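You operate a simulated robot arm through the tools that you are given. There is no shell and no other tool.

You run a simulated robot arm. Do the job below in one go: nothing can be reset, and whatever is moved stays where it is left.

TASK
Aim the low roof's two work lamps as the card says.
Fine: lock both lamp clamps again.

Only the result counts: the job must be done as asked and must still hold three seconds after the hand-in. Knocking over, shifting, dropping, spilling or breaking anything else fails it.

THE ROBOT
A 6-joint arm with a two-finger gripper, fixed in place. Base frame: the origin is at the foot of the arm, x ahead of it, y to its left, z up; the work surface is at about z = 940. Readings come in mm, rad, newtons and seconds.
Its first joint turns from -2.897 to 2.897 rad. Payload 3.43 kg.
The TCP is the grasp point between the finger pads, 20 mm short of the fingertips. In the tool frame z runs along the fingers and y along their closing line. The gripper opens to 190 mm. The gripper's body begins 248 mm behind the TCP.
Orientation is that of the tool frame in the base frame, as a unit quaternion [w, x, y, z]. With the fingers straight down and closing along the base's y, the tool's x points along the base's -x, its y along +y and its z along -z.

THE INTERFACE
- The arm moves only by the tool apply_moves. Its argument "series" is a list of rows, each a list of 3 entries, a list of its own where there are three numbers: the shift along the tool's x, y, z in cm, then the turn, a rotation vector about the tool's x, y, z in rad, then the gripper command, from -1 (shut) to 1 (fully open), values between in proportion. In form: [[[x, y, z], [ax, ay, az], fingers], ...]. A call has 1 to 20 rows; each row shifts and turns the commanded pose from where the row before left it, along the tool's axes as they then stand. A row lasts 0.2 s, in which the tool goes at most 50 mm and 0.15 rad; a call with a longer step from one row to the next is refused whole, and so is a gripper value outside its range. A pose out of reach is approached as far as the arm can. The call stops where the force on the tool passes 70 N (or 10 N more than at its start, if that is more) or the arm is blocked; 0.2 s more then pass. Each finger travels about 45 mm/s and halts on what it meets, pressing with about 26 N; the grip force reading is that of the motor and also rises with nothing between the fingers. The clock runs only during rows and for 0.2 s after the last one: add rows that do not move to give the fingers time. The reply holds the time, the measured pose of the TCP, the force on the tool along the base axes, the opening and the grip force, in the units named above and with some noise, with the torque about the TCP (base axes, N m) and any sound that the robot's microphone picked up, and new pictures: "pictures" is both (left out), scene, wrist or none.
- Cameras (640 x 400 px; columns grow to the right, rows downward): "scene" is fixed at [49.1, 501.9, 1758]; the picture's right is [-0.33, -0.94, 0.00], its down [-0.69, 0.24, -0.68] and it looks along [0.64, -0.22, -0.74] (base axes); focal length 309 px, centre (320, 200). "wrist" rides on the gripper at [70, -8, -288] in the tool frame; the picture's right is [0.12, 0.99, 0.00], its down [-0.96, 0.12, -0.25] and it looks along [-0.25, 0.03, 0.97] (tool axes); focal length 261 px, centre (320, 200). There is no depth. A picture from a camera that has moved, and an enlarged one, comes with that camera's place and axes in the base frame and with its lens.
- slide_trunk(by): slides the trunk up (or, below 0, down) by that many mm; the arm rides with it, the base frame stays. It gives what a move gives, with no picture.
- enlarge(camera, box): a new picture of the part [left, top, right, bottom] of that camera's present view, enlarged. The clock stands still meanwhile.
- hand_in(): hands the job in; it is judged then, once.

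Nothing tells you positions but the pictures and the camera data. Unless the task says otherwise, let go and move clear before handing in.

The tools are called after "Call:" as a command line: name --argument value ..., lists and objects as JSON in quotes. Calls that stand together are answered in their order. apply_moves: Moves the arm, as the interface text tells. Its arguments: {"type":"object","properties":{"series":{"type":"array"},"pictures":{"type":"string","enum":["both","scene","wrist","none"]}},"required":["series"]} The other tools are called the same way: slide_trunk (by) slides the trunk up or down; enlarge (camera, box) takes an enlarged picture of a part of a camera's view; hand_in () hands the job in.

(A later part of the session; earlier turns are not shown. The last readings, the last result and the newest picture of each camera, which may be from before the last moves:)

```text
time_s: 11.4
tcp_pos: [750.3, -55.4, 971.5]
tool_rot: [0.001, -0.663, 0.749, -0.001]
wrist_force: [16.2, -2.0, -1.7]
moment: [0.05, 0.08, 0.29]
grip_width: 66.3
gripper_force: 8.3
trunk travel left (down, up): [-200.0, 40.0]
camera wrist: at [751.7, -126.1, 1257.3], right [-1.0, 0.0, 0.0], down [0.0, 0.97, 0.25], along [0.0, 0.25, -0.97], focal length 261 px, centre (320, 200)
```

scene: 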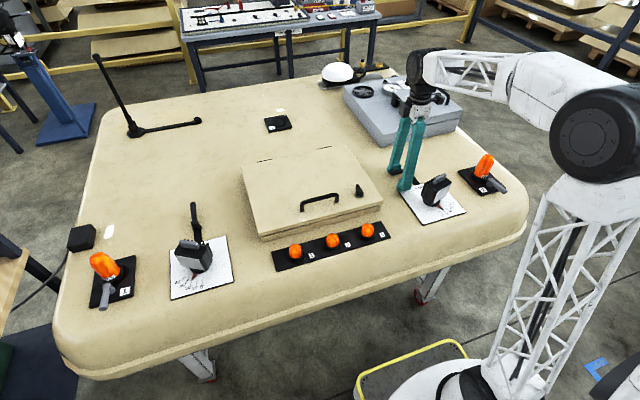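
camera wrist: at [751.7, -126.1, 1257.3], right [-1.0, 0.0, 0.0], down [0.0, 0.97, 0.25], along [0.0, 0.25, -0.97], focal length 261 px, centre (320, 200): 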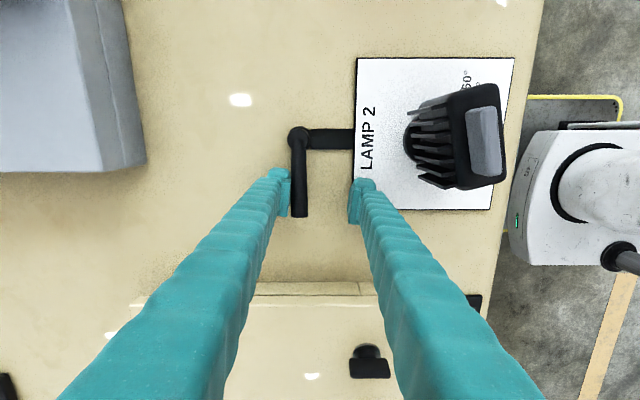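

The lever reached its stop pointing along +y (about 90°), force only 16 N, so lamp 2's clamp should be open. I'll back off, rise, and turn the tool to line up with the lamp head's sides.

Call:
apply_moves --series '[[[0, -2.0, 0], [0, 0, 0], -0.4], [[0, 0, -4.5], [0, 0, 0], -0.4], [[0, 0, -4.5], [0, 0, 0], -0.4], [[0, 0, -4.5], [0, 0, 0], -0.4], [[0, 0, -4.5], [0, 0, 0], -0.4], [[0, 0, 0], [0, 0, 0.1485], 0.45], [[0, 0, 0], [0, 0, 0.1485], 0.45], [[0, 0, 0], [0, 0, 0.1485], 0.45], [[0, 0, 0], [0, 0, 0.1485], 0.45], [[0, 0, 0], [0, 0, 0.1485], 0.45], [[0, 0, 0], [0, 0, 0.1485], 0.45], [[0, 0, 0], [0, 0, 0.1485], 0.45], [[0, 0, 0], [0, 0, 0.1485], 0.45]]' --pictures "both"

```text
time_s: 14.2
tcp_pos: [771.0, -57.6, 1150.3]
tool_rot: [0.001, -0.129, 0.992, 0.0]
wrist_force: [-1.0, 0.3, 0.3]
moment: [-0.02, 0.0, 0.0]
grip_width: 137.6
gripper_force: 0.1
trunk travel left (down, up): [-200.0, 40.0]
camera wrist: at [704.9, -83.2, 1437.2], right [-0.37, 0.93, 0.0], down [0.9, 0.36, 0.25], along [0.23, 0.09, -0.97], focal length 261 px, centre (320, 200)
```

scene: 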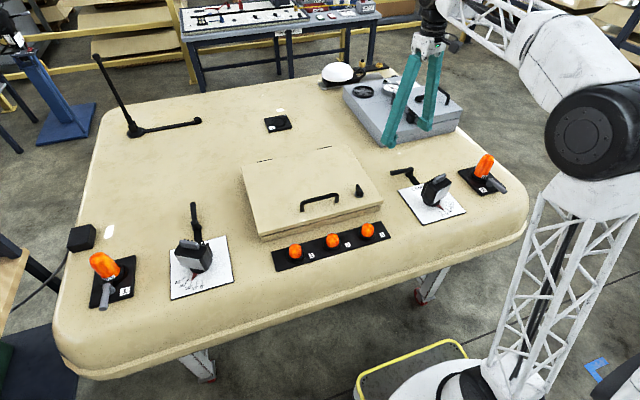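
wrist: 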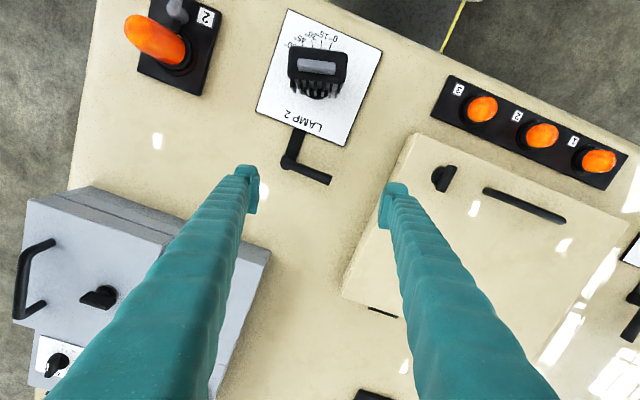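

The lever now points along +y and lamp 2's clamp is open. I'll move above lamp 2's axis and look before descending.

Call:
apply_moves --series '[[[3.92, -0.55, 0], [0, 0, 0], 0.45], [[3.92, -0.55, 0], [0, 0, 0], 0.45], [[3.92, -0.55, 0], [0, 0, 0], 0.45], [[3.92, -0.55, 0], [0, 0, 0], 0.45], [[0, 0, 3.0], [0, 0, 0], 0.45]]' --pictures "both"

```text
time_s: 15.4
tcp_pos: [622.4, -119.3, 1122.5]
tool_rot: [0.001, -0.131, 0.991, 0.0]
wrist_force: [0.7, 0.1, -0.7]
moment: [-0.01, -0.08, 0.03]
grip_width: 138.0
gripper_force: 0.1
trunk travel left (down, up): [-200.0, 40.0]
camera wrist: at [556.6, -145.2, 1408.5], right [-0.37, 0.93, 0.0], down [0.9, 0.36, 0.25], along [0.23, 0.09, -0.97], focal length 261 px, centre (320, 200)
```

scene: 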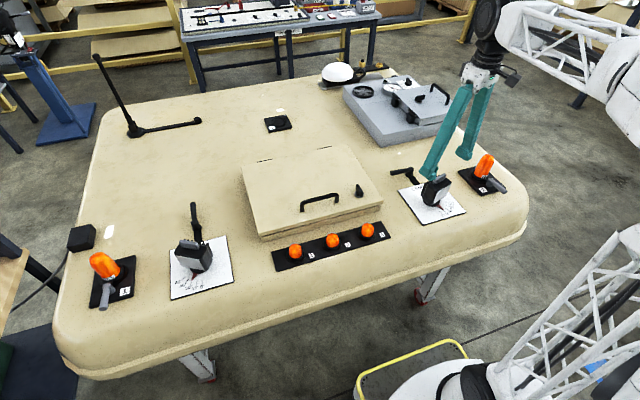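
wrist: 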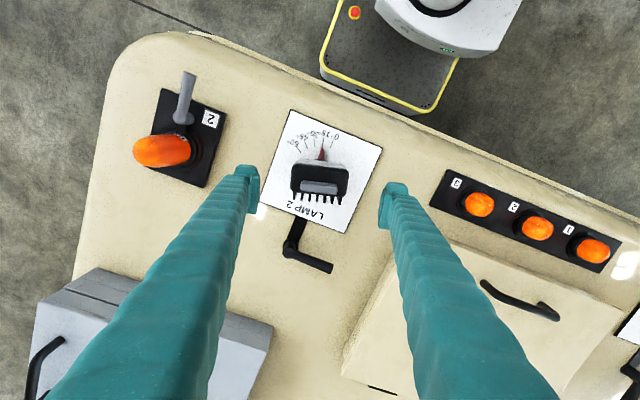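

Call:
enlarge --camera "wrist" --box '[260, 105, 390, 235]'

Call:
enlarge --camera "scene" --box '[385, 145, 475, 225]'

```text
3.08 times, centred on (325, 170) of wrist
camera zoom: at [556.6, -145.2, 1408.5], right [-0.37, 0.93, 0.0], down [0.9, 0.36, 0.25], along [0.23, 0.09, -0.97], focal length 802 px, centre (305, 292)
```

zoom: 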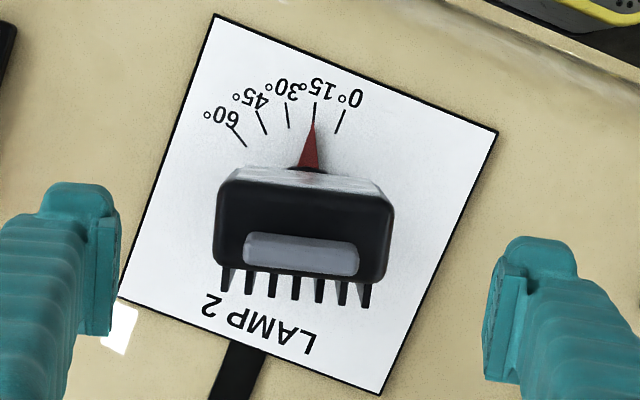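

```text
5.00 times, centred on (430, 185) of scene
camera zoom: at [49.1, 501.9, 1758.0], right [-0.33, -0.94, 0.0], down [-0.69, 0.24, -0.68], along [0.64, -0.22, -0.74], focal length 1543 px, centre (-230, 275)
```

zoom: 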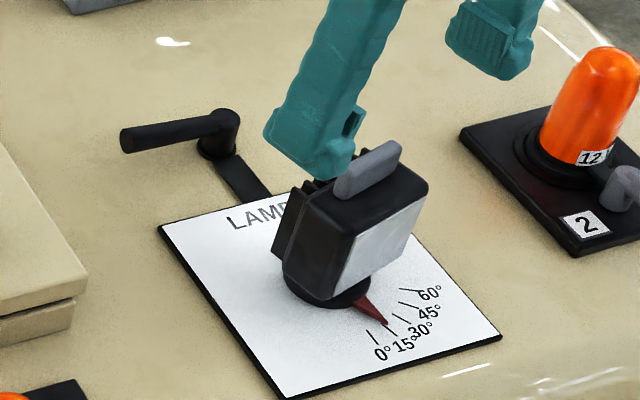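

The lamp head is centred between the open fingers and aligned with the tool. I'll descend around it to z≈1012 and then close on its sides.

Call:
apply_moves --series '[[[-0.25, 0, 3.0], [0, 0, 0], 0.45], [[0, 0, 3.0], [0, 0, 0], 0.45], [[0, 0, 3.0], [0, 0, 0], 0.45], [[0, 0, 2.0], [0, 0, 0], 0.45]]' --pictures "both"

```text
time_s: 16.4
tcp_pos: [625.9, -119.1, 1011.2]
tool_rot: [0.0, -0.129, 0.992, 0.0]
wrist_force: [-0.2, -0.4, 0.2]
moment: [-0.06, -0.02, 0.02]
grip_width: 137.4
gripper_force: 0.1
trunk travel left (down, up): [-200.0, 40.0]
camera wrist: at [559.7, -145.7, 1297.0], right [-0.37, 0.93, 0.0], down [0.9, 0.36, 0.25], along [0.23, 0.09, -0.97], focal length 261 px, centre (320, 200)
```

scene: 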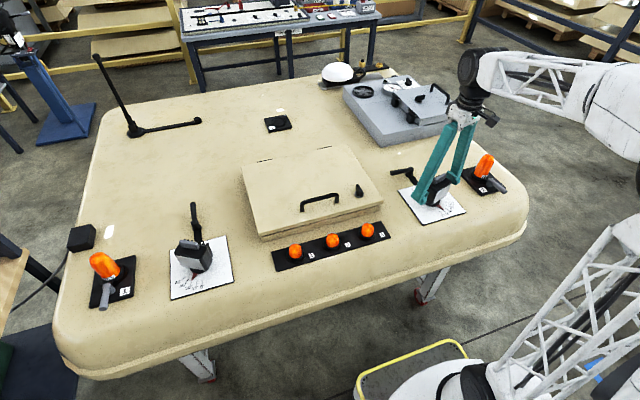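
wrist: 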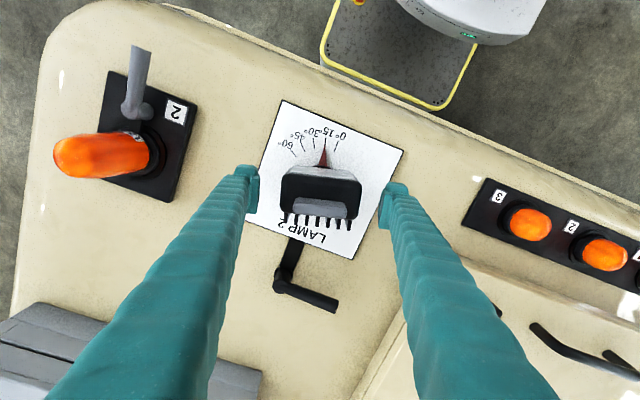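

Call:
apply_moves --series '[[[0, 0, 0], [0, 0, 0], -0.3], [[0, 0, 0], [0, 0, 0], -0.3], [[0, 0, 0], [0, 0, 0], -0.3], [[0, 0, 0], [0, 0, 0], -0.3], [[0, 0, 0], [0, 0, 0], -0.3]]' --pictures "wrist"

```text
time_s: 17.6
tcp_pos: [626.1, -119.9, 1010.4]
tool_rot: [0.0, -0.13, 0.992, 0.0]
wrist_force: [0.6, -0.9, -0.6]
moment: [-0.03, -0.06, 0.02]
grip_width: 88.5
gripper_force: 45.2
trunk travel left (down, up): [-200.0, 40.0]
camera wrist: at [559.9, -145.7, 1297.1], right [-0.37, 0.93, 0.0], down [0.9, 0.36, 0.25], along [0.23, 0.09, -0.97], focal length 261 px, centre (320, 200)
```

wrist: 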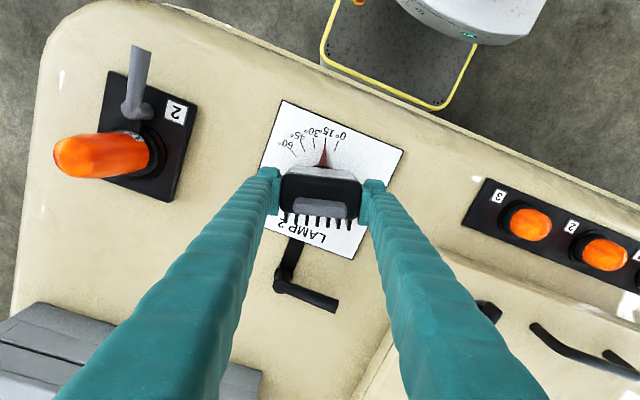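

Lamp 2 is gripped on its sides (88.5 mm). I'll turn it by the first part of the 30° and check the pointer.

Call:
apply_moves --series '[[[0, 0, 0], [0, 0, -0.1], -0.3], [[0, 0, 0], [0, 0, -0.1], -0.3], [[0, 0, 0], [0, 0, -0.05], -0.3]]' --pictures "wrist"

```text
time_s: 18.4
tcp_pos: [625.1, -118.9, 1010.4]
tool_rot: [0.0, -0.253, 0.967, 0.002]
wrist_force: [-9.8, -4.5, -14.9]
moment: [-0.07, -0.34, -0.05]
grip_width: 88.3
gripper_force: 44.6
trunk travel left (down, up): [-200.0, 40.0]
camera wrist: at [568.8, -161.2, 1297.2], right [-0.59, 0.81, 0.0], down [0.78, 0.57, 0.25], along [0.2, 0.15, -0.97], focal length 261 px, centre (320, 200)
```

wrist: 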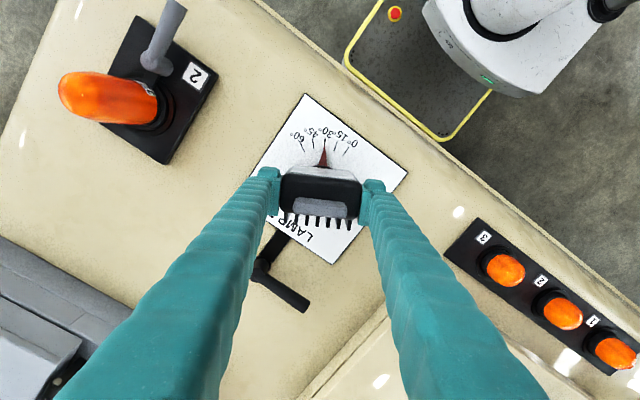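

The lamp turns with the tool (about 29° now). I'll complete the turn to 45°.

Call:
apply_moves --series '[[[0, 0, 0], [0, 0, -0.1], -0.3], [[0, 0, 0], [0, 0, -0.1], -0.3], [[0, 0, 0], [0, 0, -0.0736], -0.3], [[0, 0, 0], [0, 0, 0], -0.3]]' --pictures "wrist"

Call:
enlarge --camera "wrist" --box '[255, 90, 385, 220]'

Call:
enlarge --camera "scene" --box '[385, 145, 475, 225]'

```text
time_s: 19.4
tcp_pos: [624.6, -118.7, 1010.3]
tool_rot: [-0.001, -0.383, 0.924, 0.0]
wrist_force: [-28.4, -7.1, -16.7]
moment: [0.16, -0.25, 0.08]
grip_width: 88.6
gripper_force: 44.6
trunk travel left (down, up): [-200.0, 40.0]
camera wrist: at [582.2, -175.1, 1297.2], right [-0.79, 0.62, 0.0], down [0.6, 0.76, 0.25], along [0.15, 0.2, -0.97], focal length 261 px, centre (320, 200)
```

wrist: 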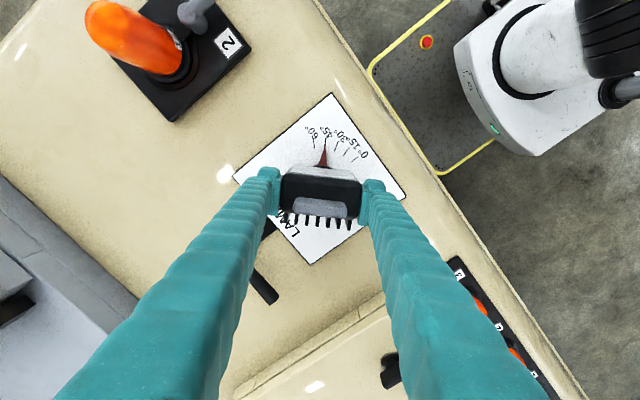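

```text
3.08 times, centred on (320, 155) of wrist
camera zoom: at [582.2, -175.1, 1297.2], right [-0.79, 0.62, 0.0], down [0.6, 0.76, 0.25], along [0.15, 0.2, -0.97], focal length 802 px, centre (320, 338)
```

zoom: 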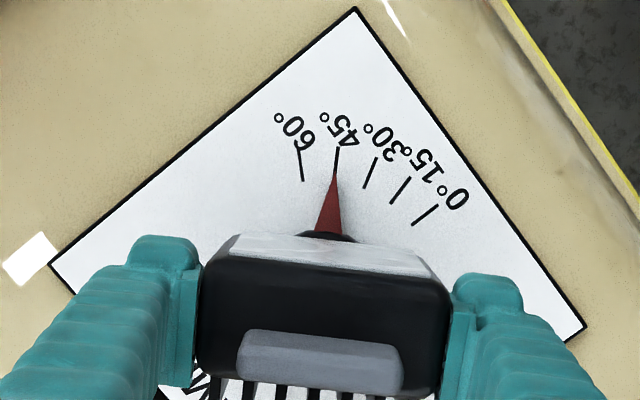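

```text
5.00 times, centred on (430, 185) of scene
camera zoom: at [49.1, 501.9, 1758.0], right [-0.33, -0.94, 0.0], down [-0.69, 0.24, -0.68], along [0.64, -0.22, -0.74], focal length 1543 px, centre (-230, 275)
```

zoom: 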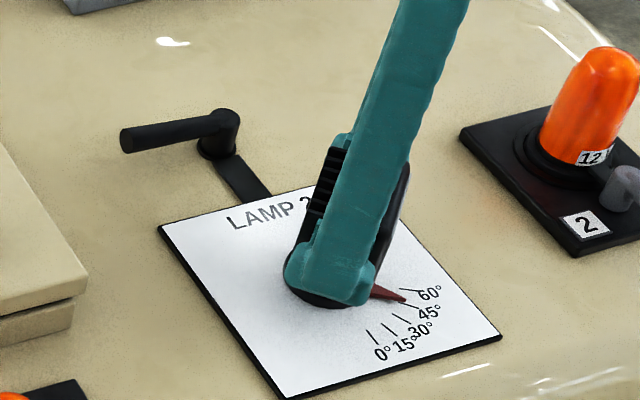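

The pointer sits on the 45° mark. I'll release the lamp and check that it stays there.

Call:
apply_moves --series '[[[0, 0, 0], [0, 0, 0], 0.2], [[0, 0, 0], [0, 0, 0], 0.45], [[0, 0, 0], [0, 0, 0], 0.45], [[0, 0, 0], [0, 0, 0], 0.45], [[0, 0, -3.0], [0, 0, 0], 0.45], [[0, 0, -4.0], [0, 0, 0], 0.45], [[0, 0, -4.0], [0, 0, 0], 0.45]]' --pictures "wrist"

Call:
enlarge --camera "wrist" --box '[260, 90, 390, 220]'

Call:
enlarge --camera "scene" --box '[385, 145, 475, 225]'

```text
time_s: 21.0
tcp_pos: [626.0, -119.4, 1121.9]
tool_rot: [0.0, -0.382, 0.924, 0.0]
wrist_force: [-0.6, 0.7, 0.0]
moment: [0.04, 0.04, 0.01]
grip_width: 137.6
gripper_force: 0.0
trunk travel left (down, up): [-200.0, 40.0]
camera wrist: at [582.4, -174.7, 1407.7], right [-0.79, 0.62, 0.0], down [0.6, 0.76, 0.25], along [0.15, 0.19, -0.97], focal length 261 px, centre (320, 200)
```

wrist: 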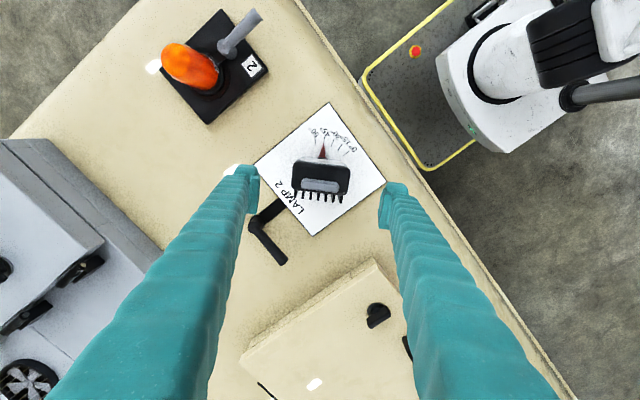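

```text
3.08 times, centred on (325, 155) of wrist
camera zoom: at [582.4, -174.7, 1407.7], right [-0.79, 0.62, 0.0], down [0.6, 0.76, 0.25], along [0.15, 0.19, -0.97], focal length 802 px, centre (305, 338)
```

zoom: 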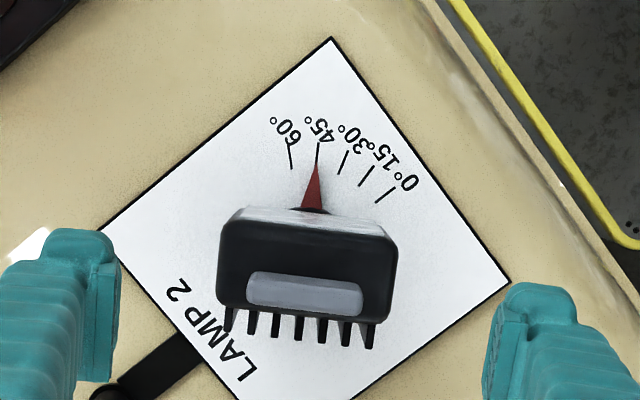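

```text
5.00 times, centred on (430, 185) of scene
camera zoom: at [49.1, 501.9, 1758.0], right [-0.33, -0.94, 0.0], down [-0.69, 0.24, -0.68], along [0.64, -0.22, -0.74], focal length 1543 px, centre (-230, 275)
```

zoom: 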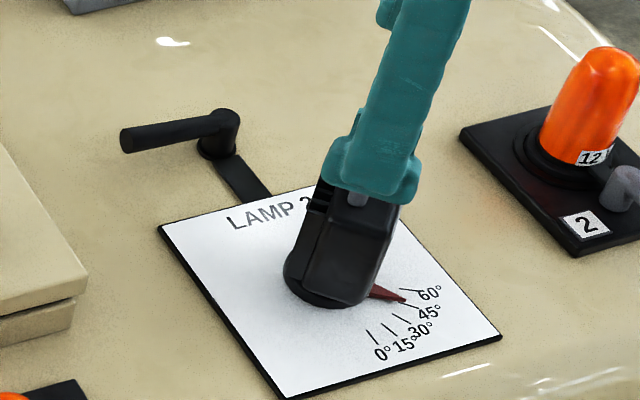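

The pointer holds at 45° (my projection gives 45–46°). Next I'll go back to lever 2, straddle it again, and swing it back to its locked position.

Call:
apply_moves --series '[[[-3.84, -1.56, 0], [0, 0, 0], 0.0], [[-3.84, -1.56, 0], [0, 0, 0], -0.4], [[-3.84, -1.56, 0], [0, 0, 0], -0.4], [[-3.84, -1.56, 0], [0, 0, 0], -0.4], [[0, 0, 1.5], [0, 0, -0.1332], -0.4], [[0, 0, 1.5], [0, 0, -0.1332], -0.4], [[0, 0, 1.5], [0, 0, -0.1332], -0.4], [[0, 0, 1.5], [0, 0, -0.1332], -0.4], [[0, 0, 1.5], [0, 0, -0.1332], -0.4]]' --pictures "both"

```text
time_s: 23.0
tcp_pos: [780.3, -54.8, 1046.1]
tool_rot: [0.0, -0.664, 0.748, 0.0]
wrist_force: [0.0, 0.2, 0.3]
moment: [-0.02, 0.0, 0.02]
grip_width: 57.0
gripper_force: 0.0
trunk travel left (down, up): [-200.0, 40.0]
camera wrist: at [780.3, -125.5, 1333.0], right [-1.0, 0.0, 0.0], down [0.0, 0.97, 0.25], along [0.0, 0.25, -0.97], focal length 261 px, centre (320, 200)
```

scene: 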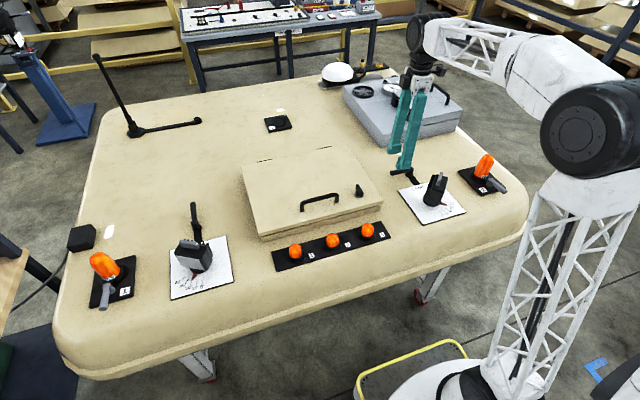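
wrist: 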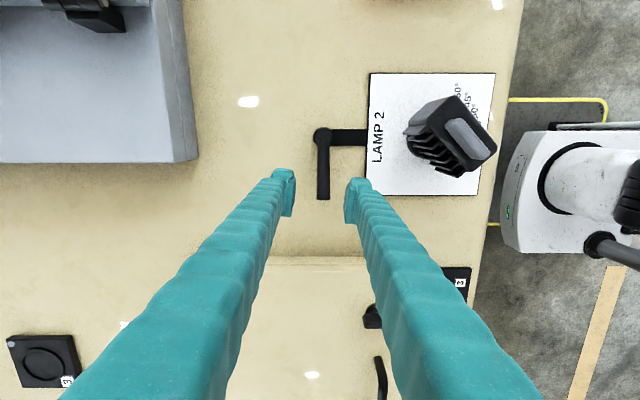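

Straddle looks centred on the handle. I'll descend and swing the lever partway back.

Call:
apply_moves --series '[[[0, 0, 2.5], [0, 0, 0], -0.4], [[0, 0, 2.5], [0, 0, 0], -0.4], [[0, 0, 2.4], [0, 0, 0], -0.4], [[0.18, -1.28, 0], [0, 0, 0.1], -0.4], [[0.21, -1.09, 0], [0, 0, 0.15], -0.4], [[0.23, -1.1, 0], [0, 0, 0.15], -0.4], [[0.25, -1.09, 0], [0, 0, 0.15], -0.4], [[0.28, -1.08, 0], [0, 0, 0.15], -0.4]]' --pictures "both"

```text
time_s: 24.8
tcp_pos: [826.3, -85.5, 973.1]
tool_rot: [0.0, -0.365, 0.931, 0.0]
wrist_force: [-0.4, 1.1, -1.1]
moment: [-0.08, -0.08, 0.01]
grip_width: 57.8
gripper_force: 0.5
trunk travel left (down, up): [-200.0, 40.0]
camera wrist: at [781.4, -139.4, 1259.3], right [-0.76, 0.65, 0.0], down [0.63, 0.74, 0.25], along [0.16, 0.19, -0.97], focal length 261 px, centre (320, 200)
```

scene: 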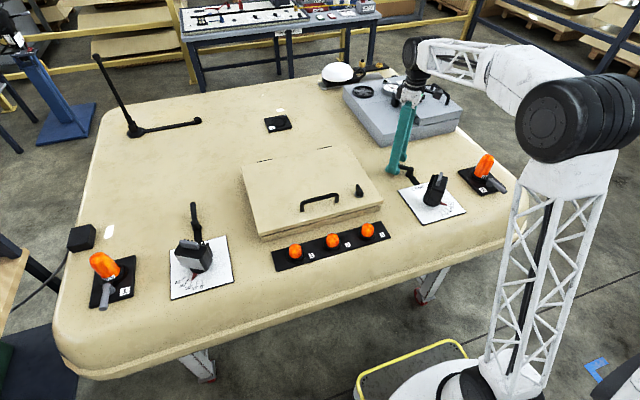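
wrist: 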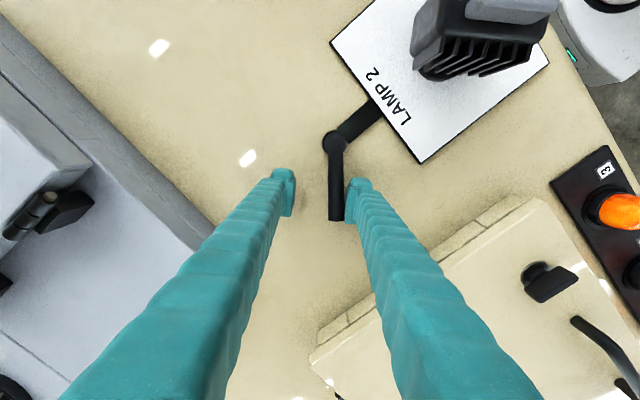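

The lever follows back (about halfway). I'll finish the arc to its original straight position.

Call:
apply_moves --series '[[[0.31, -1.07, 0], [0, 0, 0.15], -0.4], [[0.33, -1.07, 0], [0, 0, 0.15], -0.4], [[0.31, -0.95, 0], [0, 0, 0.15], -0.4], [[0.34, -0.95, 0], [0, 0, 0.15], -0.4], [[0.23, -0.74, 0], [0, 0, 0.1], -0.4]]' --pictures "both"

```text
time_s: 26.0
tcp_pos: [834.6, -132.8, 972.7]
tool_rot: [0.0, -0.024, 1.0, 0.0]
wrist_force: [0.2, 1.7, -0.7]
moment: [-0.03, -0.02, 0.03]
grip_width: 57.8
gripper_force: 0.6
trunk travel left (down, up): [-200.0, 40.0]
camera wrist: at [764.8, -144.3, 1259.3], right [-0.17, 0.99, 0.0], down [0.96, 0.16, 0.25], along [0.24, 0.04, -0.97], focal length 261 px, centre (320, 200)
```

scene: 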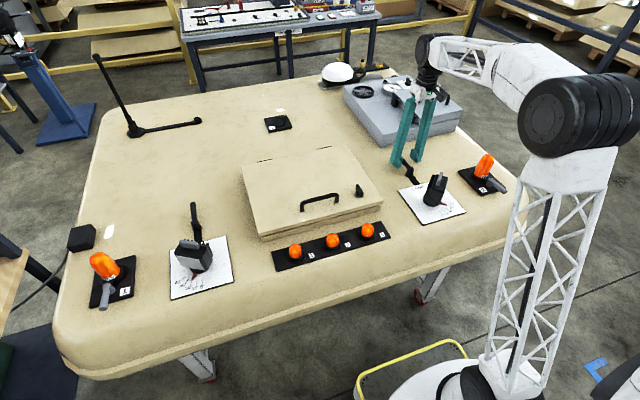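
wrist: 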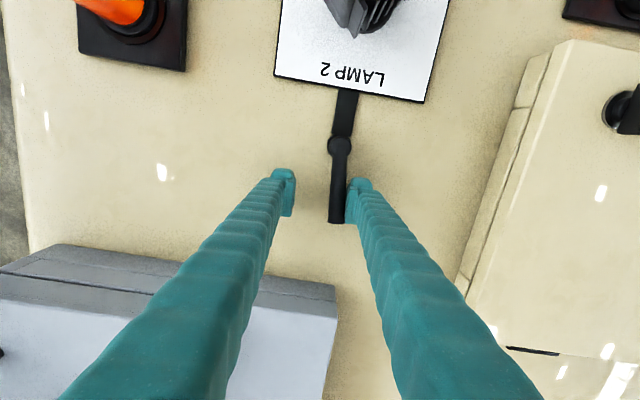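

Nearly straight. I'll push the last few degrees in small steps until it meets its stop.

Call:
apply_moves --series '[[[0.05, -0.4, 0], [0, 0, 0.05], -0.4], [[0, -0.3, 0], [0, 0, 0], -0.4], [[0, -0.3, 0], [0, 0, 0], -0.4]]' --pictures "wrist"

```text
time_s: 26.8
tcp_pos: [833.8, -142.1, 971.8]
tool_rot: [0.0, -0.001, 1.0, 0.0]
wrist_force: [-0.1, 5.3, 1.1]
moment: [0.07, 0.01, -0.01]
grip_width: 59.8
gripper_force: 2.2
trunk travel left (down, up): [-200.0, 40.0]
camera wrist: at [764.4, -150.6, 1259.0], right [-0.12, 0.99, 0.0], down [0.96, 0.12, 0.25], along [0.25, 0.03, -0.97], focal length 261 px, centre (320, 200)
```

wrist: 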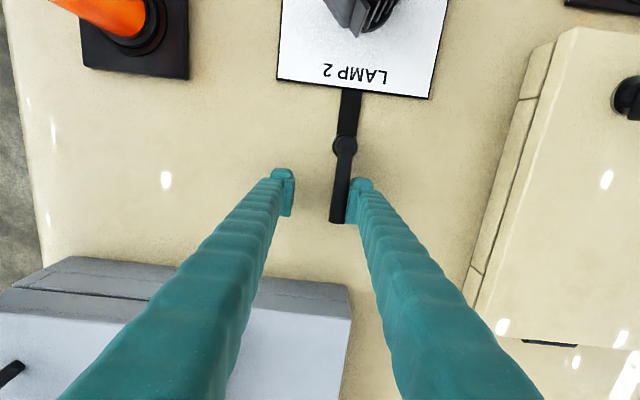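

Call:
apply_moves --series '[[[0, -0.3, 0], [0, 0, 0], -0.4], [[0, -0.3, 0], [0, 0, 0], -0.4]]' --pictures "both"

Call:
enlarge --camera "wrist" --box '[270, 80, 390, 230]'

```text
time_s: 27.4
tcp_pos: [834.1, -148.2, 972.1]
tool_rot: [0.0, -0.001, 1.0, 0.001]
wrist_force: [-1.6, 22.6, -4.0]
moment: [-0.13, -0.04, 0.02]
grip_width: 69.8
gripper_force: 11.5
trunk travel left (down, up): [-200.0, 40.0]
camera wrist: at [764.6, -156.1, 1258.8], right [-0.12, 0.99, 0.0], down [0.96, 0.12, 0.25], along [0.25, 0.03, -0.97], focal length 261 px, centre (320, 200)
```

scene: 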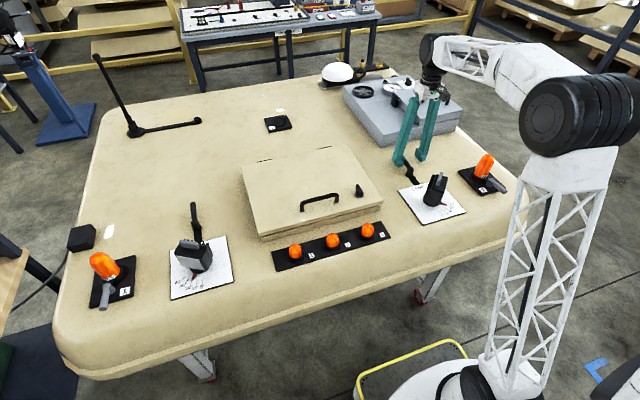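
wrist: 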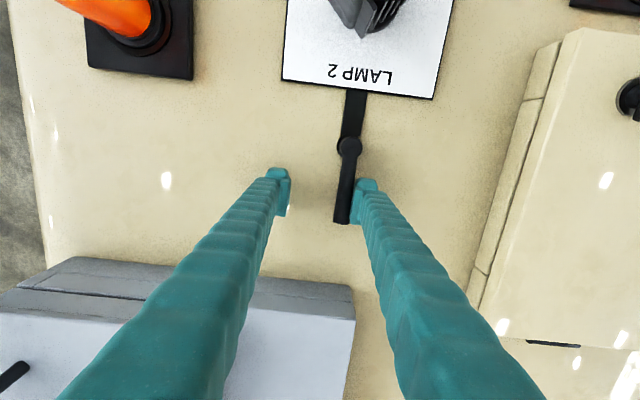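

```text
2.67 times, centred on (330, 155) of wrist
camera zoom: at [764.6, -156.1, 1258.8], right [-0.12, 0.99, 0.0], down [0.96, 0.12, 0.25], along [0.25, 0.03, -0.97], focal length 695 px, centre (293, 320)
```

zoom: 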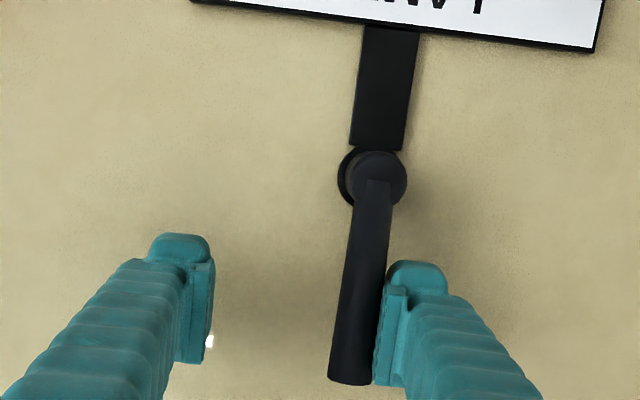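

Lever 2 is back in line against its stop (22 N), as it was originally. I'll centre off it, rise, and check the lamp 2 assembly from above.

Call:
apply_moves --series '[[[0, 1.0, 0], [0, 0, 0], -0.4], [[0, 1.2, 0], [0, 0, 0], -0.4], [[0, 0, -4.0], [0, 0, 0], -0.4], [[0, 0, -4.5], [0, 0, 0], -0.4], [[0, 0, -4.5], [0, 0, 0], -0.4], [[3.0, 0, -3.5], [0, 0, 0], 0.0], [[4.0, 0, -2.0], [0, 0, 0], 0.4], [[4.0, 0, -2.0], [0, 0, 0], 0.9], [[0, 0, 0], [0, 0, 0], 0.9], [[0, 0, 0], [0, 0, 0], 0.9]]' --pictures "both"

Call:
enlarge --camera "wrist" --box '[250, 60, 400, 260]'

Call:
enlarge --camera "scene" --box '[385, 145, 475, 225]'

```text
time_s: 29.6
tcp_pos: [727.0, -130.1, 1179.3]
tool_rot: [0.0, -0.001, 1.0, 0.0]
wrist_force: [-0.8, -0.2, 0.3]
moment: [-0.01, 0.01, 0.03]
grip_width: 161.4
gripper_force: 0.1
trunk travel left (down, up): [-200.0, 40.0]
camera wrist: at [656.4, -137.6, 1464.8], right [-0.12, 0.99, 0.0], down [0.96, 0.12, 0.25], along [0.25, 0.03, -0.97], focal length 261 px, centre (320, 200)
```

scene: 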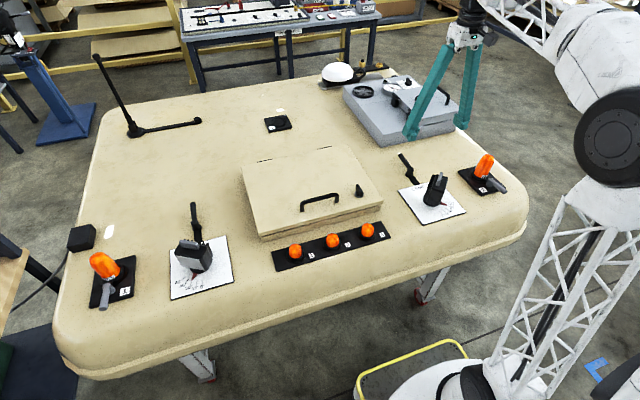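
wrist: 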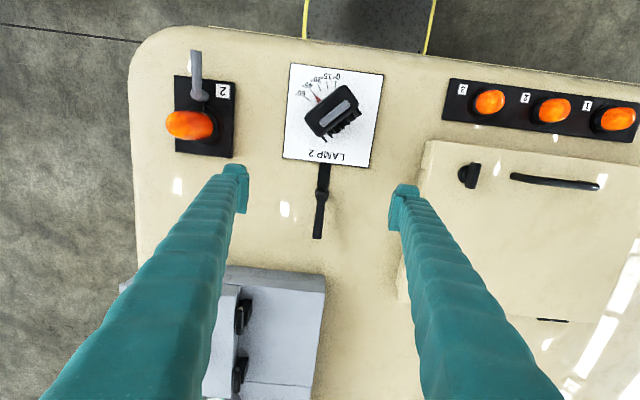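

```text
2.00 times, centred on (325, 160) of wrist
camera zoom: at [656.4, -137.6, 1464.8], right [-0.12, 0.99, 0.0], down [0.96, 0.12, 0.25], along [0.25, 0.03, -0.97], focal length 521 px, centre (310, 280)
```

zoom: 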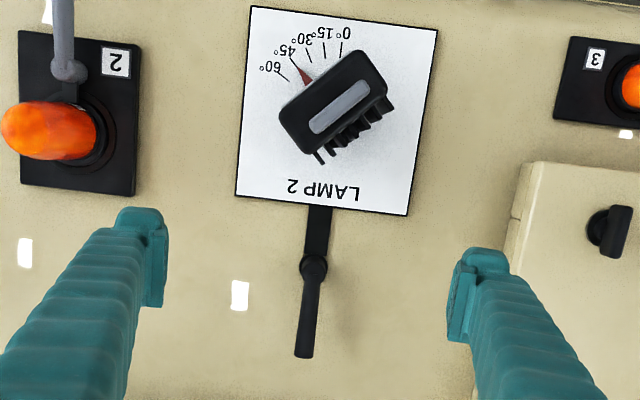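

```text
5.00 times, centred on (430, 185) of scene
camera zoom: at [49.1, 501.9, 1758.0], right [-0.33, -0.94, 0.0], down [-0.69, 0.24, -0.68], along [0.64, -0.22, -0.74], focal length 1543 px, centre (-230, 275)
```

zoom: 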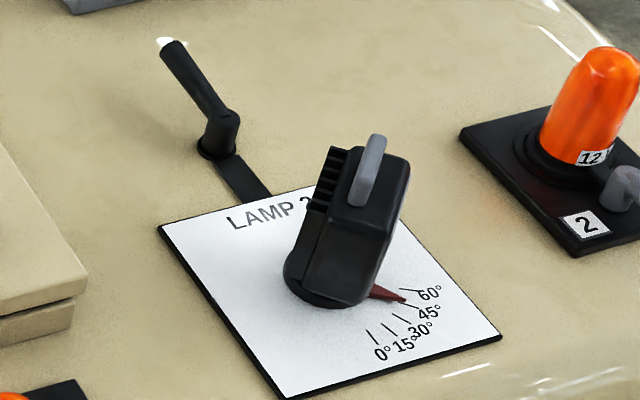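

Lamp 2 is done: pointer on 45°, lever straight. Lamp 1's pivot works out to about (624, 681) and its lever hub to about (772, 681), near the edge of reach. I'll move over there at a safe height and look.

Call:
apply_moves --series '[[[0.54, 4.4, -0.2], [0, 0, 0], 0.9], [[0.54, 4.4, -0.2], [0, 0, 0], 0.9], [[0.54, 4.4, -0.2], [0, 0, 0], 0.9], [[0.54, 4.4, -0.2], [0, 0, 0], 0.9], [[0.54, 4.4, -0.2], [0, 0, 0], 0.9], [[0.54, 4.4, 0], [0, 0, 0], 0.9], [[0.54, 4.4, 0], [0, 0, 0], 0.9], [[0.54, 4.4, 0], [0, 0, 0], 0.9], [[0.54, 4.4, 0], [0, 0, 0], 0.9], [[0.54, 4.4, 0], [0, 0, 0], 0.9], [[0.54, 4.4, 0], [0, 0, 0], 0.9], [[0.54, 4.4, 0], [0, 0, 0], 0.9], [[0.54, 4.4, 0], [0, 0, 0], 0.9], [[0.54, 4.4, 0], [0, 0, 0], 0.9], [[0.54, 4.4, 0], [0, 0, 0], 0.9], [[0.54, 4.4, 0], [0, 0, 0], 0.9], [[0.54, 4.4, 0], [0, 0, 0], 0.9]]' --pictures "both"

```text
time_s: 33.2
tcp_pos: [630.4, 620.0, 1188.4]
tool_rot: [0.0, -0.001, 1.0, 0.0]
wrist_force: [-1.1, -0.7, 0.4]
moment: [0.14, -0.02, 0.04]
grip_width: 180.4
gripper_force: 0.1
trunk travel left (down, up): [-200.0, 40.0]
camera wrist: at [561.4, 612.1, 1474.6], right [-0.12, 0.99, 0.0], down [0.96, 0.12, 0.25], along [0.25, 0.03, -0.97], focal length 261 px, centre (320, 200)
```

scene: 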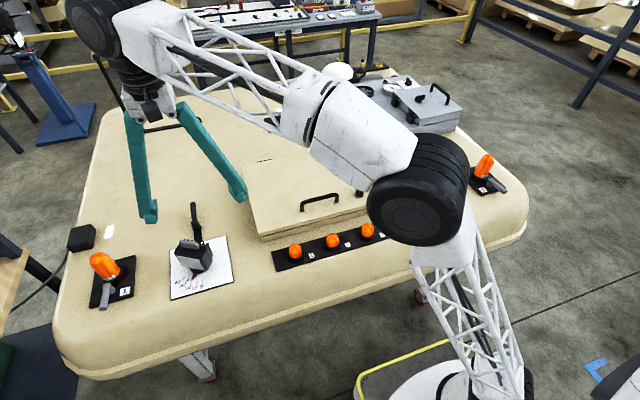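
wrist: 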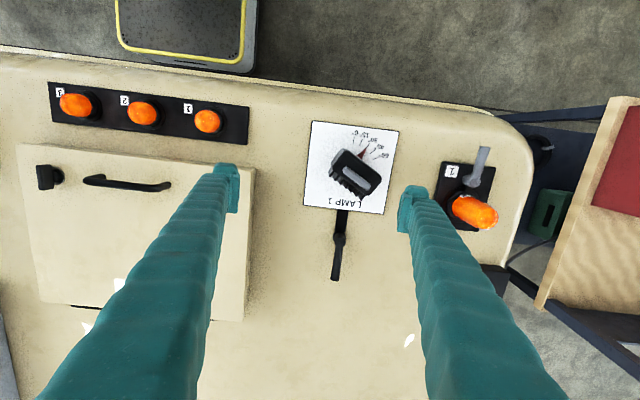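

Call:
enlarge --camera "wrist" --box '[290, 110, 410, 210]'

Call:
enlarge --camera "wrist" --box '[280, 190, 400, 290]'

```text
4.00 times, centred on (350, 160) of wrist
camera zoom: at [561.4, 612.1, 1474.6], right [-0.12, 0.99, 0.0], down [0.96, 0.12, 0.25], along [0.25, 0.03, -0.97], focal length 1043 px, centre (200, 360)
```

zoom: 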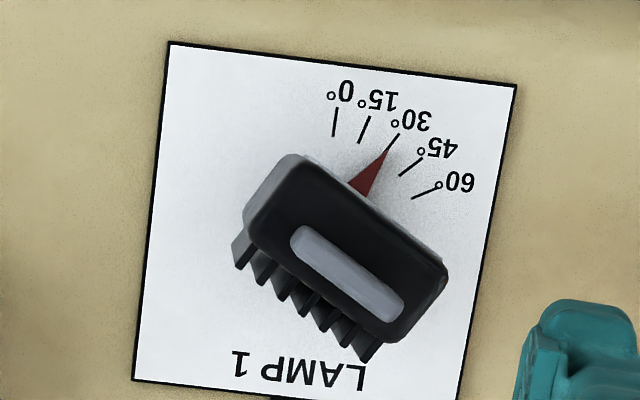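

```text
4.00 times, centred on (340, 240) of wrist
camera zoom: at [561.4, 612.1, 1474.6], right [-0.12, 0.99, 0.0], down [0.96, 0.12, 0.25], along [0.25, 0.03, -0.97], focal length 1043 px, centre (240, 40)
```

zoom: 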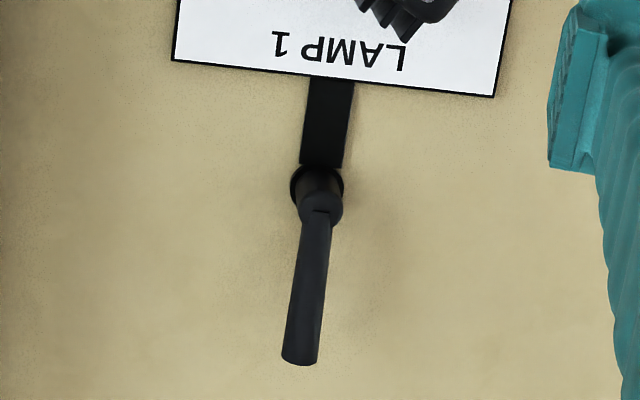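

Lamp 1 pivot confirmed at (625, 680), pointer at 30°, lever hub (773, 680), handle to x≈860. To reach that far I'll tilt the tool outward about 26°, narrow the fingers and move above the handle.

Call:
apply_moves --series '[[[0, 0, 0], [0, -0.15, 0], -0.4], [[0, 0, 0], [0, -0.15, 0], -0.4], [[0, 0, 0], [0, -0.15, 0], -0.4], [[-1.91, 1.01, 3.85], [0, 0, 0], -0.4], [[-1.91, 1.01, 3.85], [0, 0, 0], -0.4], [[-1.91, 1.01, 3.85], [0, 0, 0], -0.4], [[-1.91, 1.01, 3.85], [0, 0, 0], -0.4], [[-1.91, 1.01, 3.85], [0, 0, 0], -0.4]]' --pictures "both"

```text
time_s: 35.0
tcp_pos: [799.2, 670.0, 1055.9]
tool_rot: [0.223, 0.0, 0.975, -0.001]
wrist_force: [-0.5, -0.5, -0.6]
moment: [0.03, -0.04, 0.01]
grip_width: 56.9
gripper_force: 0.0
trunk travel left (down, up): [-200.0, 40.0]
camera wrist: at [610.9, 661.8, 1282.9], right [-0.11, 0.99, -0.05], down [0.76, 0.12, 0.64], along [0.64, 0.03, -0.76], focal length 261 px, centre (320, 200)
```

scene: 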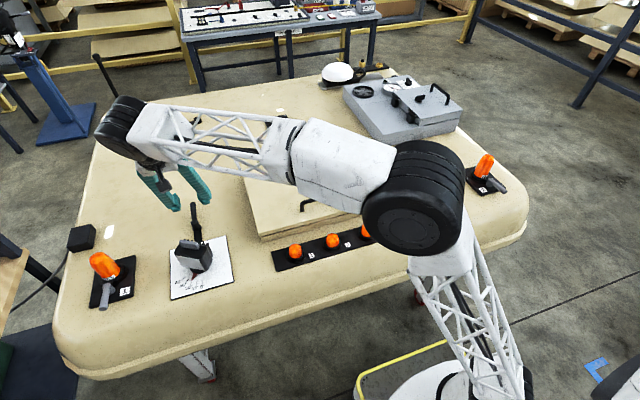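
wrist: 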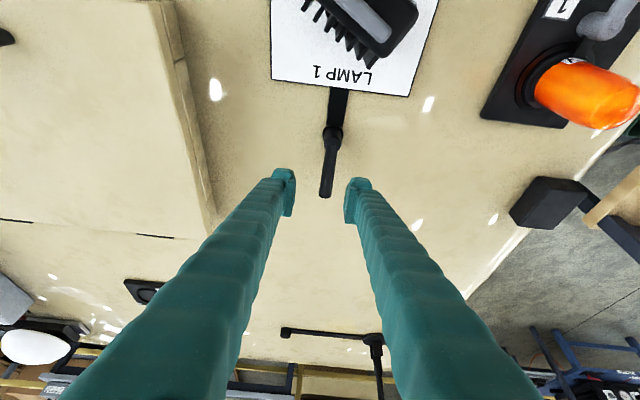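

Reach is fine with the tilt. I'll continue down along the tool axis so the tips flank lever 1.

Call:
apply_moves --series '[[[0.24, 0.35, 2.8], [0, 0, 0], -0.4], [[0.24, 0.35, 2.8], [0, 0, 0], -0.4], [[0.2, 0.35, 2.7], [0, 0, 0], -0.4]]' --pictures "both"

Call:
enlarge --camera "wrist" --box '[260, 110, 380, 240]'

Call:
enlarge --camera "scene" --box '[140, 150, 260, 250]'

```text
time_s: 35.8
tcp_pos: [831.0, 682.6, 977.8]
tool_rot: [0.223, -0.001, 0.975, 0.001]
wrist_force: [0.2, -0.5, 0.0]
moment: [0.05, -0.05, 0.05]
grip_width: 56.8
gripper_force: 0.1
trunk travel left (down, up): [-200.0, 40.0]
camera wrist: at [642.6, 674.3, 1205.0], right [-0.11, 0.99, -0.05], down [0.76, 0.12, 0.64], along [0.64, 0.03, -0.77], focal length 261 px, centre (320, 200)
```

scene: 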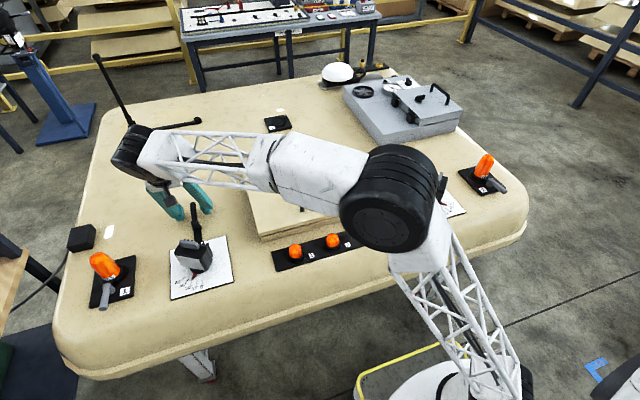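
wrist: 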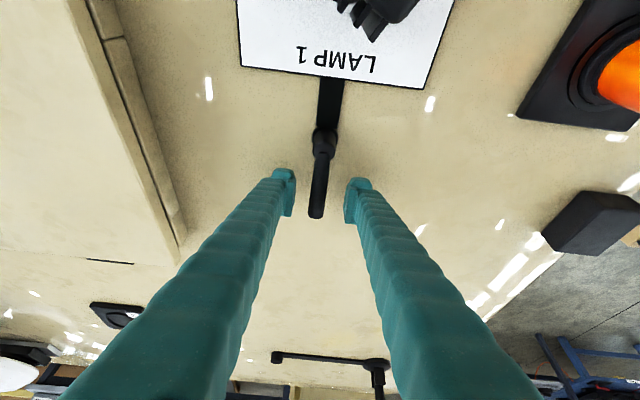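

```text
3.08 times, centred on (320, 175) of wrist
camera zoom: at [642.6, 674.3, 1205.0], right [-0.11, 0.99, -0.05], down [0.76, 0.12, 0.64], along [0.64, 0.03, -0.77], focal length 802 px, centre (320, 277)
```

zoom: 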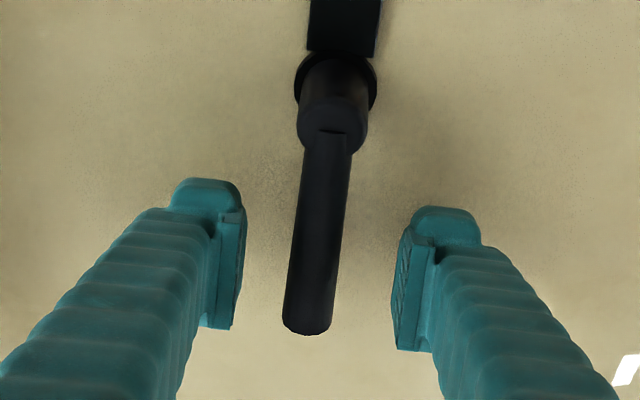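

```text
4.00 times, centred on (200, 200) of scene
camera zoom: at [49.1, 501.9, 1758.0], right [-0.33, -0.94, 0.0], down [-0.69, 0.24, -0.68], along [0.64, -0.22, -0.74], focal length 1235 px, centre (800, 200)
```

zoom: 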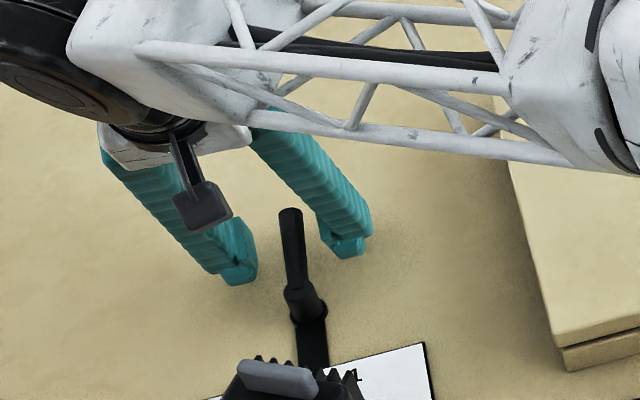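

Tips flank lever 1. I'll try pushing it toward -y (toward the roof's middle) first, gently, watching the force.

Call:
apply_moves --series '[[[0, -1.0, 0], [0, 0, 0], -0.4], [[0, -0.9, 0], [0, 0, 0], -0.4], [[0, -0.4, 0], [0, 0, 0], -0.4], [[0, -0.4, 0], [0, 0, 0], -0.4]]' --pictures "wrist"

```text
time_s: 36.8
tcp_pos: [831.4, 657.3, 977.8]
tool_rot: [0.223, -0.001, 0.975, 0.0]
wrist_force: [4.4, 9.7, 0.7]
moment: [0.04, -0.07, -0.05]
grip_width: 62.6
gripper_force: 5.2
trunk travel left (down, up): [-200.0, 40.0]
camera wrist: at [642.3, 648.3, 1204.8], right [-0.11, 0.99, -0.05], down [0.76, 0.12, 0.64], along [0.64, 0.03, -0.76], focal length 261 px, centre (320, 200)
```

wrist: 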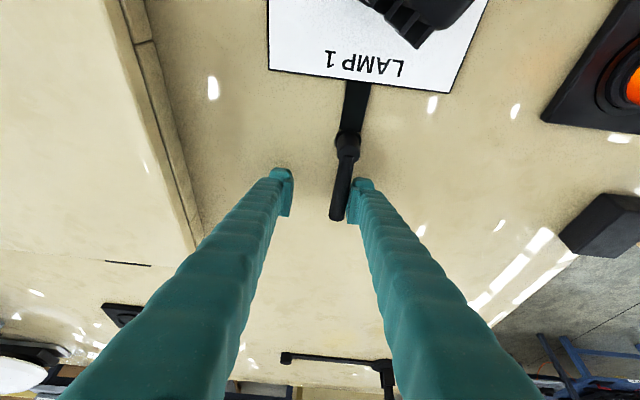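

It resists at 10 N without moving, so that is its stop. I'll try the other way, toward +y, as lever 2 opened.

Call:
apply_moves --series '[[[0, 1.2, 0], [0, 0, 0], -0.4], [[0, 1.5, 0], [0, 0, 0], -0.4], [[0, 1.3, 0], [0, 0, 0], -0.4], [[0, 0.5, 0], [0, 0, 0], -0.4], [[0, 0.5, 0], [0, 0, 0], -0.4], [[0, 0.5, 0], [0, 0, 0], -0.4]]' --pictures "both"

```text
time_s: 38.2
tcp_pos: [833.0, 709.3, 977.6]
tool_rot: [0.223, 0.0, 0.975, -0.001]
wrist_force: [2.9, -4.3, 1.1]
moment: [-0.01, -0.04, 0.14]
grip_width: 59.0
gripper_force: 1.9
trunk travel left (down, up): [-200.0, 40.0]
camera wrist: at [643.7, 701.2, 1204.4], right [-0.11, 0.99, -0.05], down [0.76, 0.12, 0.64], along [0.64, 0.03, -0.77], focal length 261 px, centre (320, 200)
```

scene: 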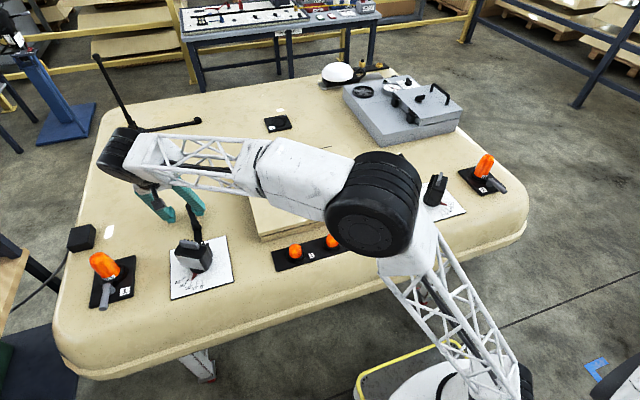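
wrist: 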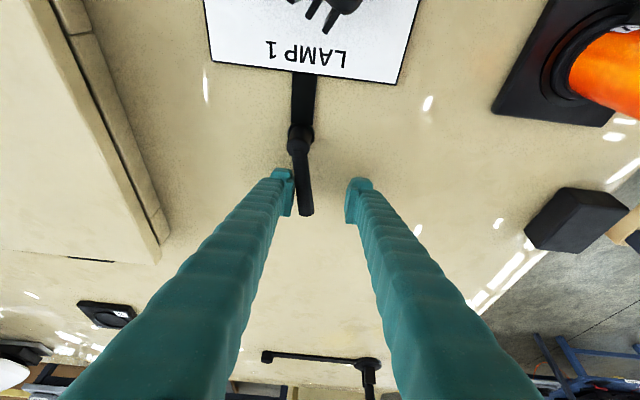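

Lever 1 opens toward +y too, with about 4 N. I'll carry it along its arc with the tilted tool turning with it.

Call:
apply_moves --series '[[[0.34, 0.77, -0.165], [-0.0653, 0, -0.1351], -0.4], [[0.538, 0.869, -0.26], [-0.0653, 0, -0.1351], -0.4], [[0.456, 0.9, -0.22], [-0.0653, 0, -0.1351], -0.4], [[0.457, 0.901, -0.221], [-0.0653, 0, -0.1351], -0.4]]' --pictures "both"

```text
time_s: 39.2
tcp_pos: [803.7, 737.5, 977.9]
tool_rot: [0.214, -0.289, 0.931, 0.067]
wrist_force: [2.4, -2.3, 1.4]
moment: [-0.04, -0.1, 0.09]
grip_width: 59.3
gripper_force: 2.3
trunk travel left (down, up): [-200.0, 40.0]
camera wrist: at [653.4, 625.2, 1204.7], right [-0.65, 0.76, -0.05], down [0.56, 0.53, 0.64], along [0.51, 0.39, -0.76], focal length 261 px, centre (320, 200)
```

scene: 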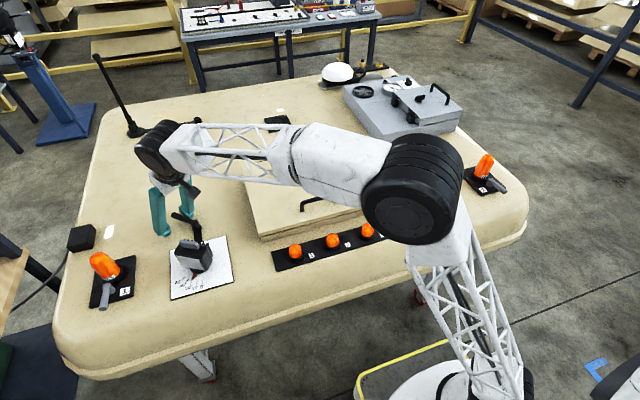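
wrist: 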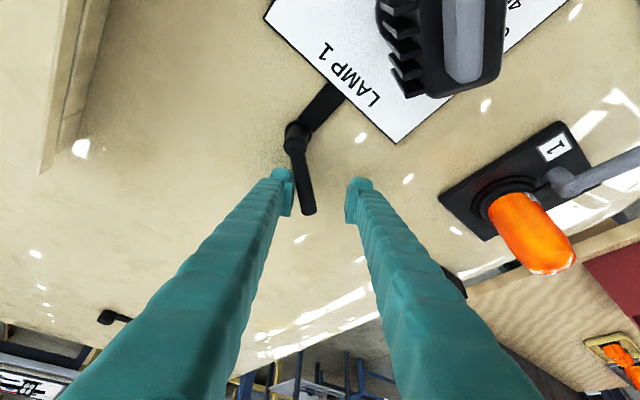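

Call:
apply_moves --series '[[[0.468, 0.888, -0.226], [-0.0653, 0, -0.1351], -0.4], [[0.475, 0.901, -0.229], [-0.0653, 0, -0.1351], -0.4], [[0.479, 0.88, -0.231], [-0.0653, 0, -0.1351], -0.4], [[0.49, 0.887, -0.237], [-0.0653, 0, -0.1351], -0.4]]' --pictures "both"

```text
time_s: 40.2
tcp_pos: [762.9, 748.1, 979.2]
tool_rot: [0.184, -0.552, 0.803, 0.127]
wrist_force: [3.0, -1.2, 0.6]
moment: [-0.03, -0.08, 0.04]
grip_width: 59.4
gripper_force: 1.8
trunk travel left (down, up): [-200.0, 40.0]
camera wrist: at [704.1, 569.8, 1205.3], right [-0.97, 0.26, -0.05], down [0.16, 0.75, 0.64], along [0.2, 0.61, -0.77], focal length 261 px, centre (320, 200)
```

scene: 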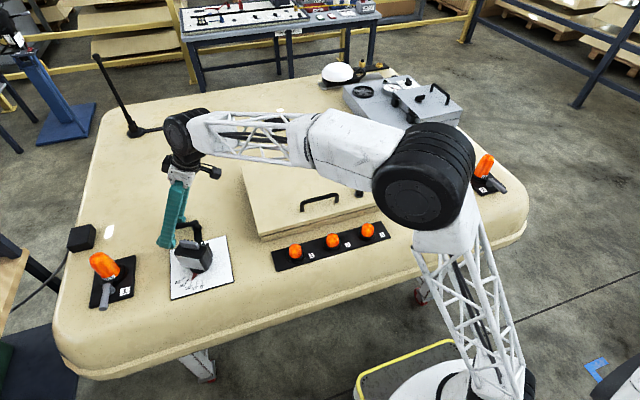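
wrist: 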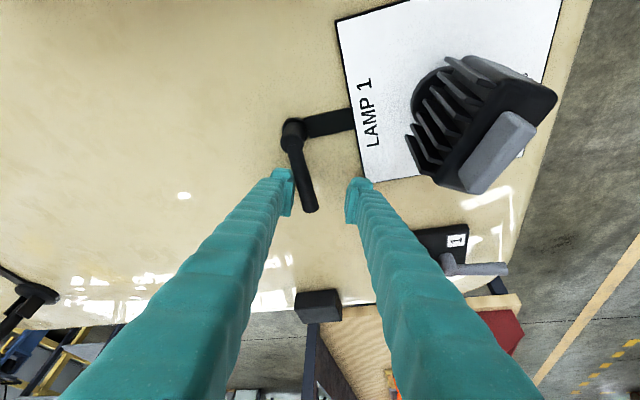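

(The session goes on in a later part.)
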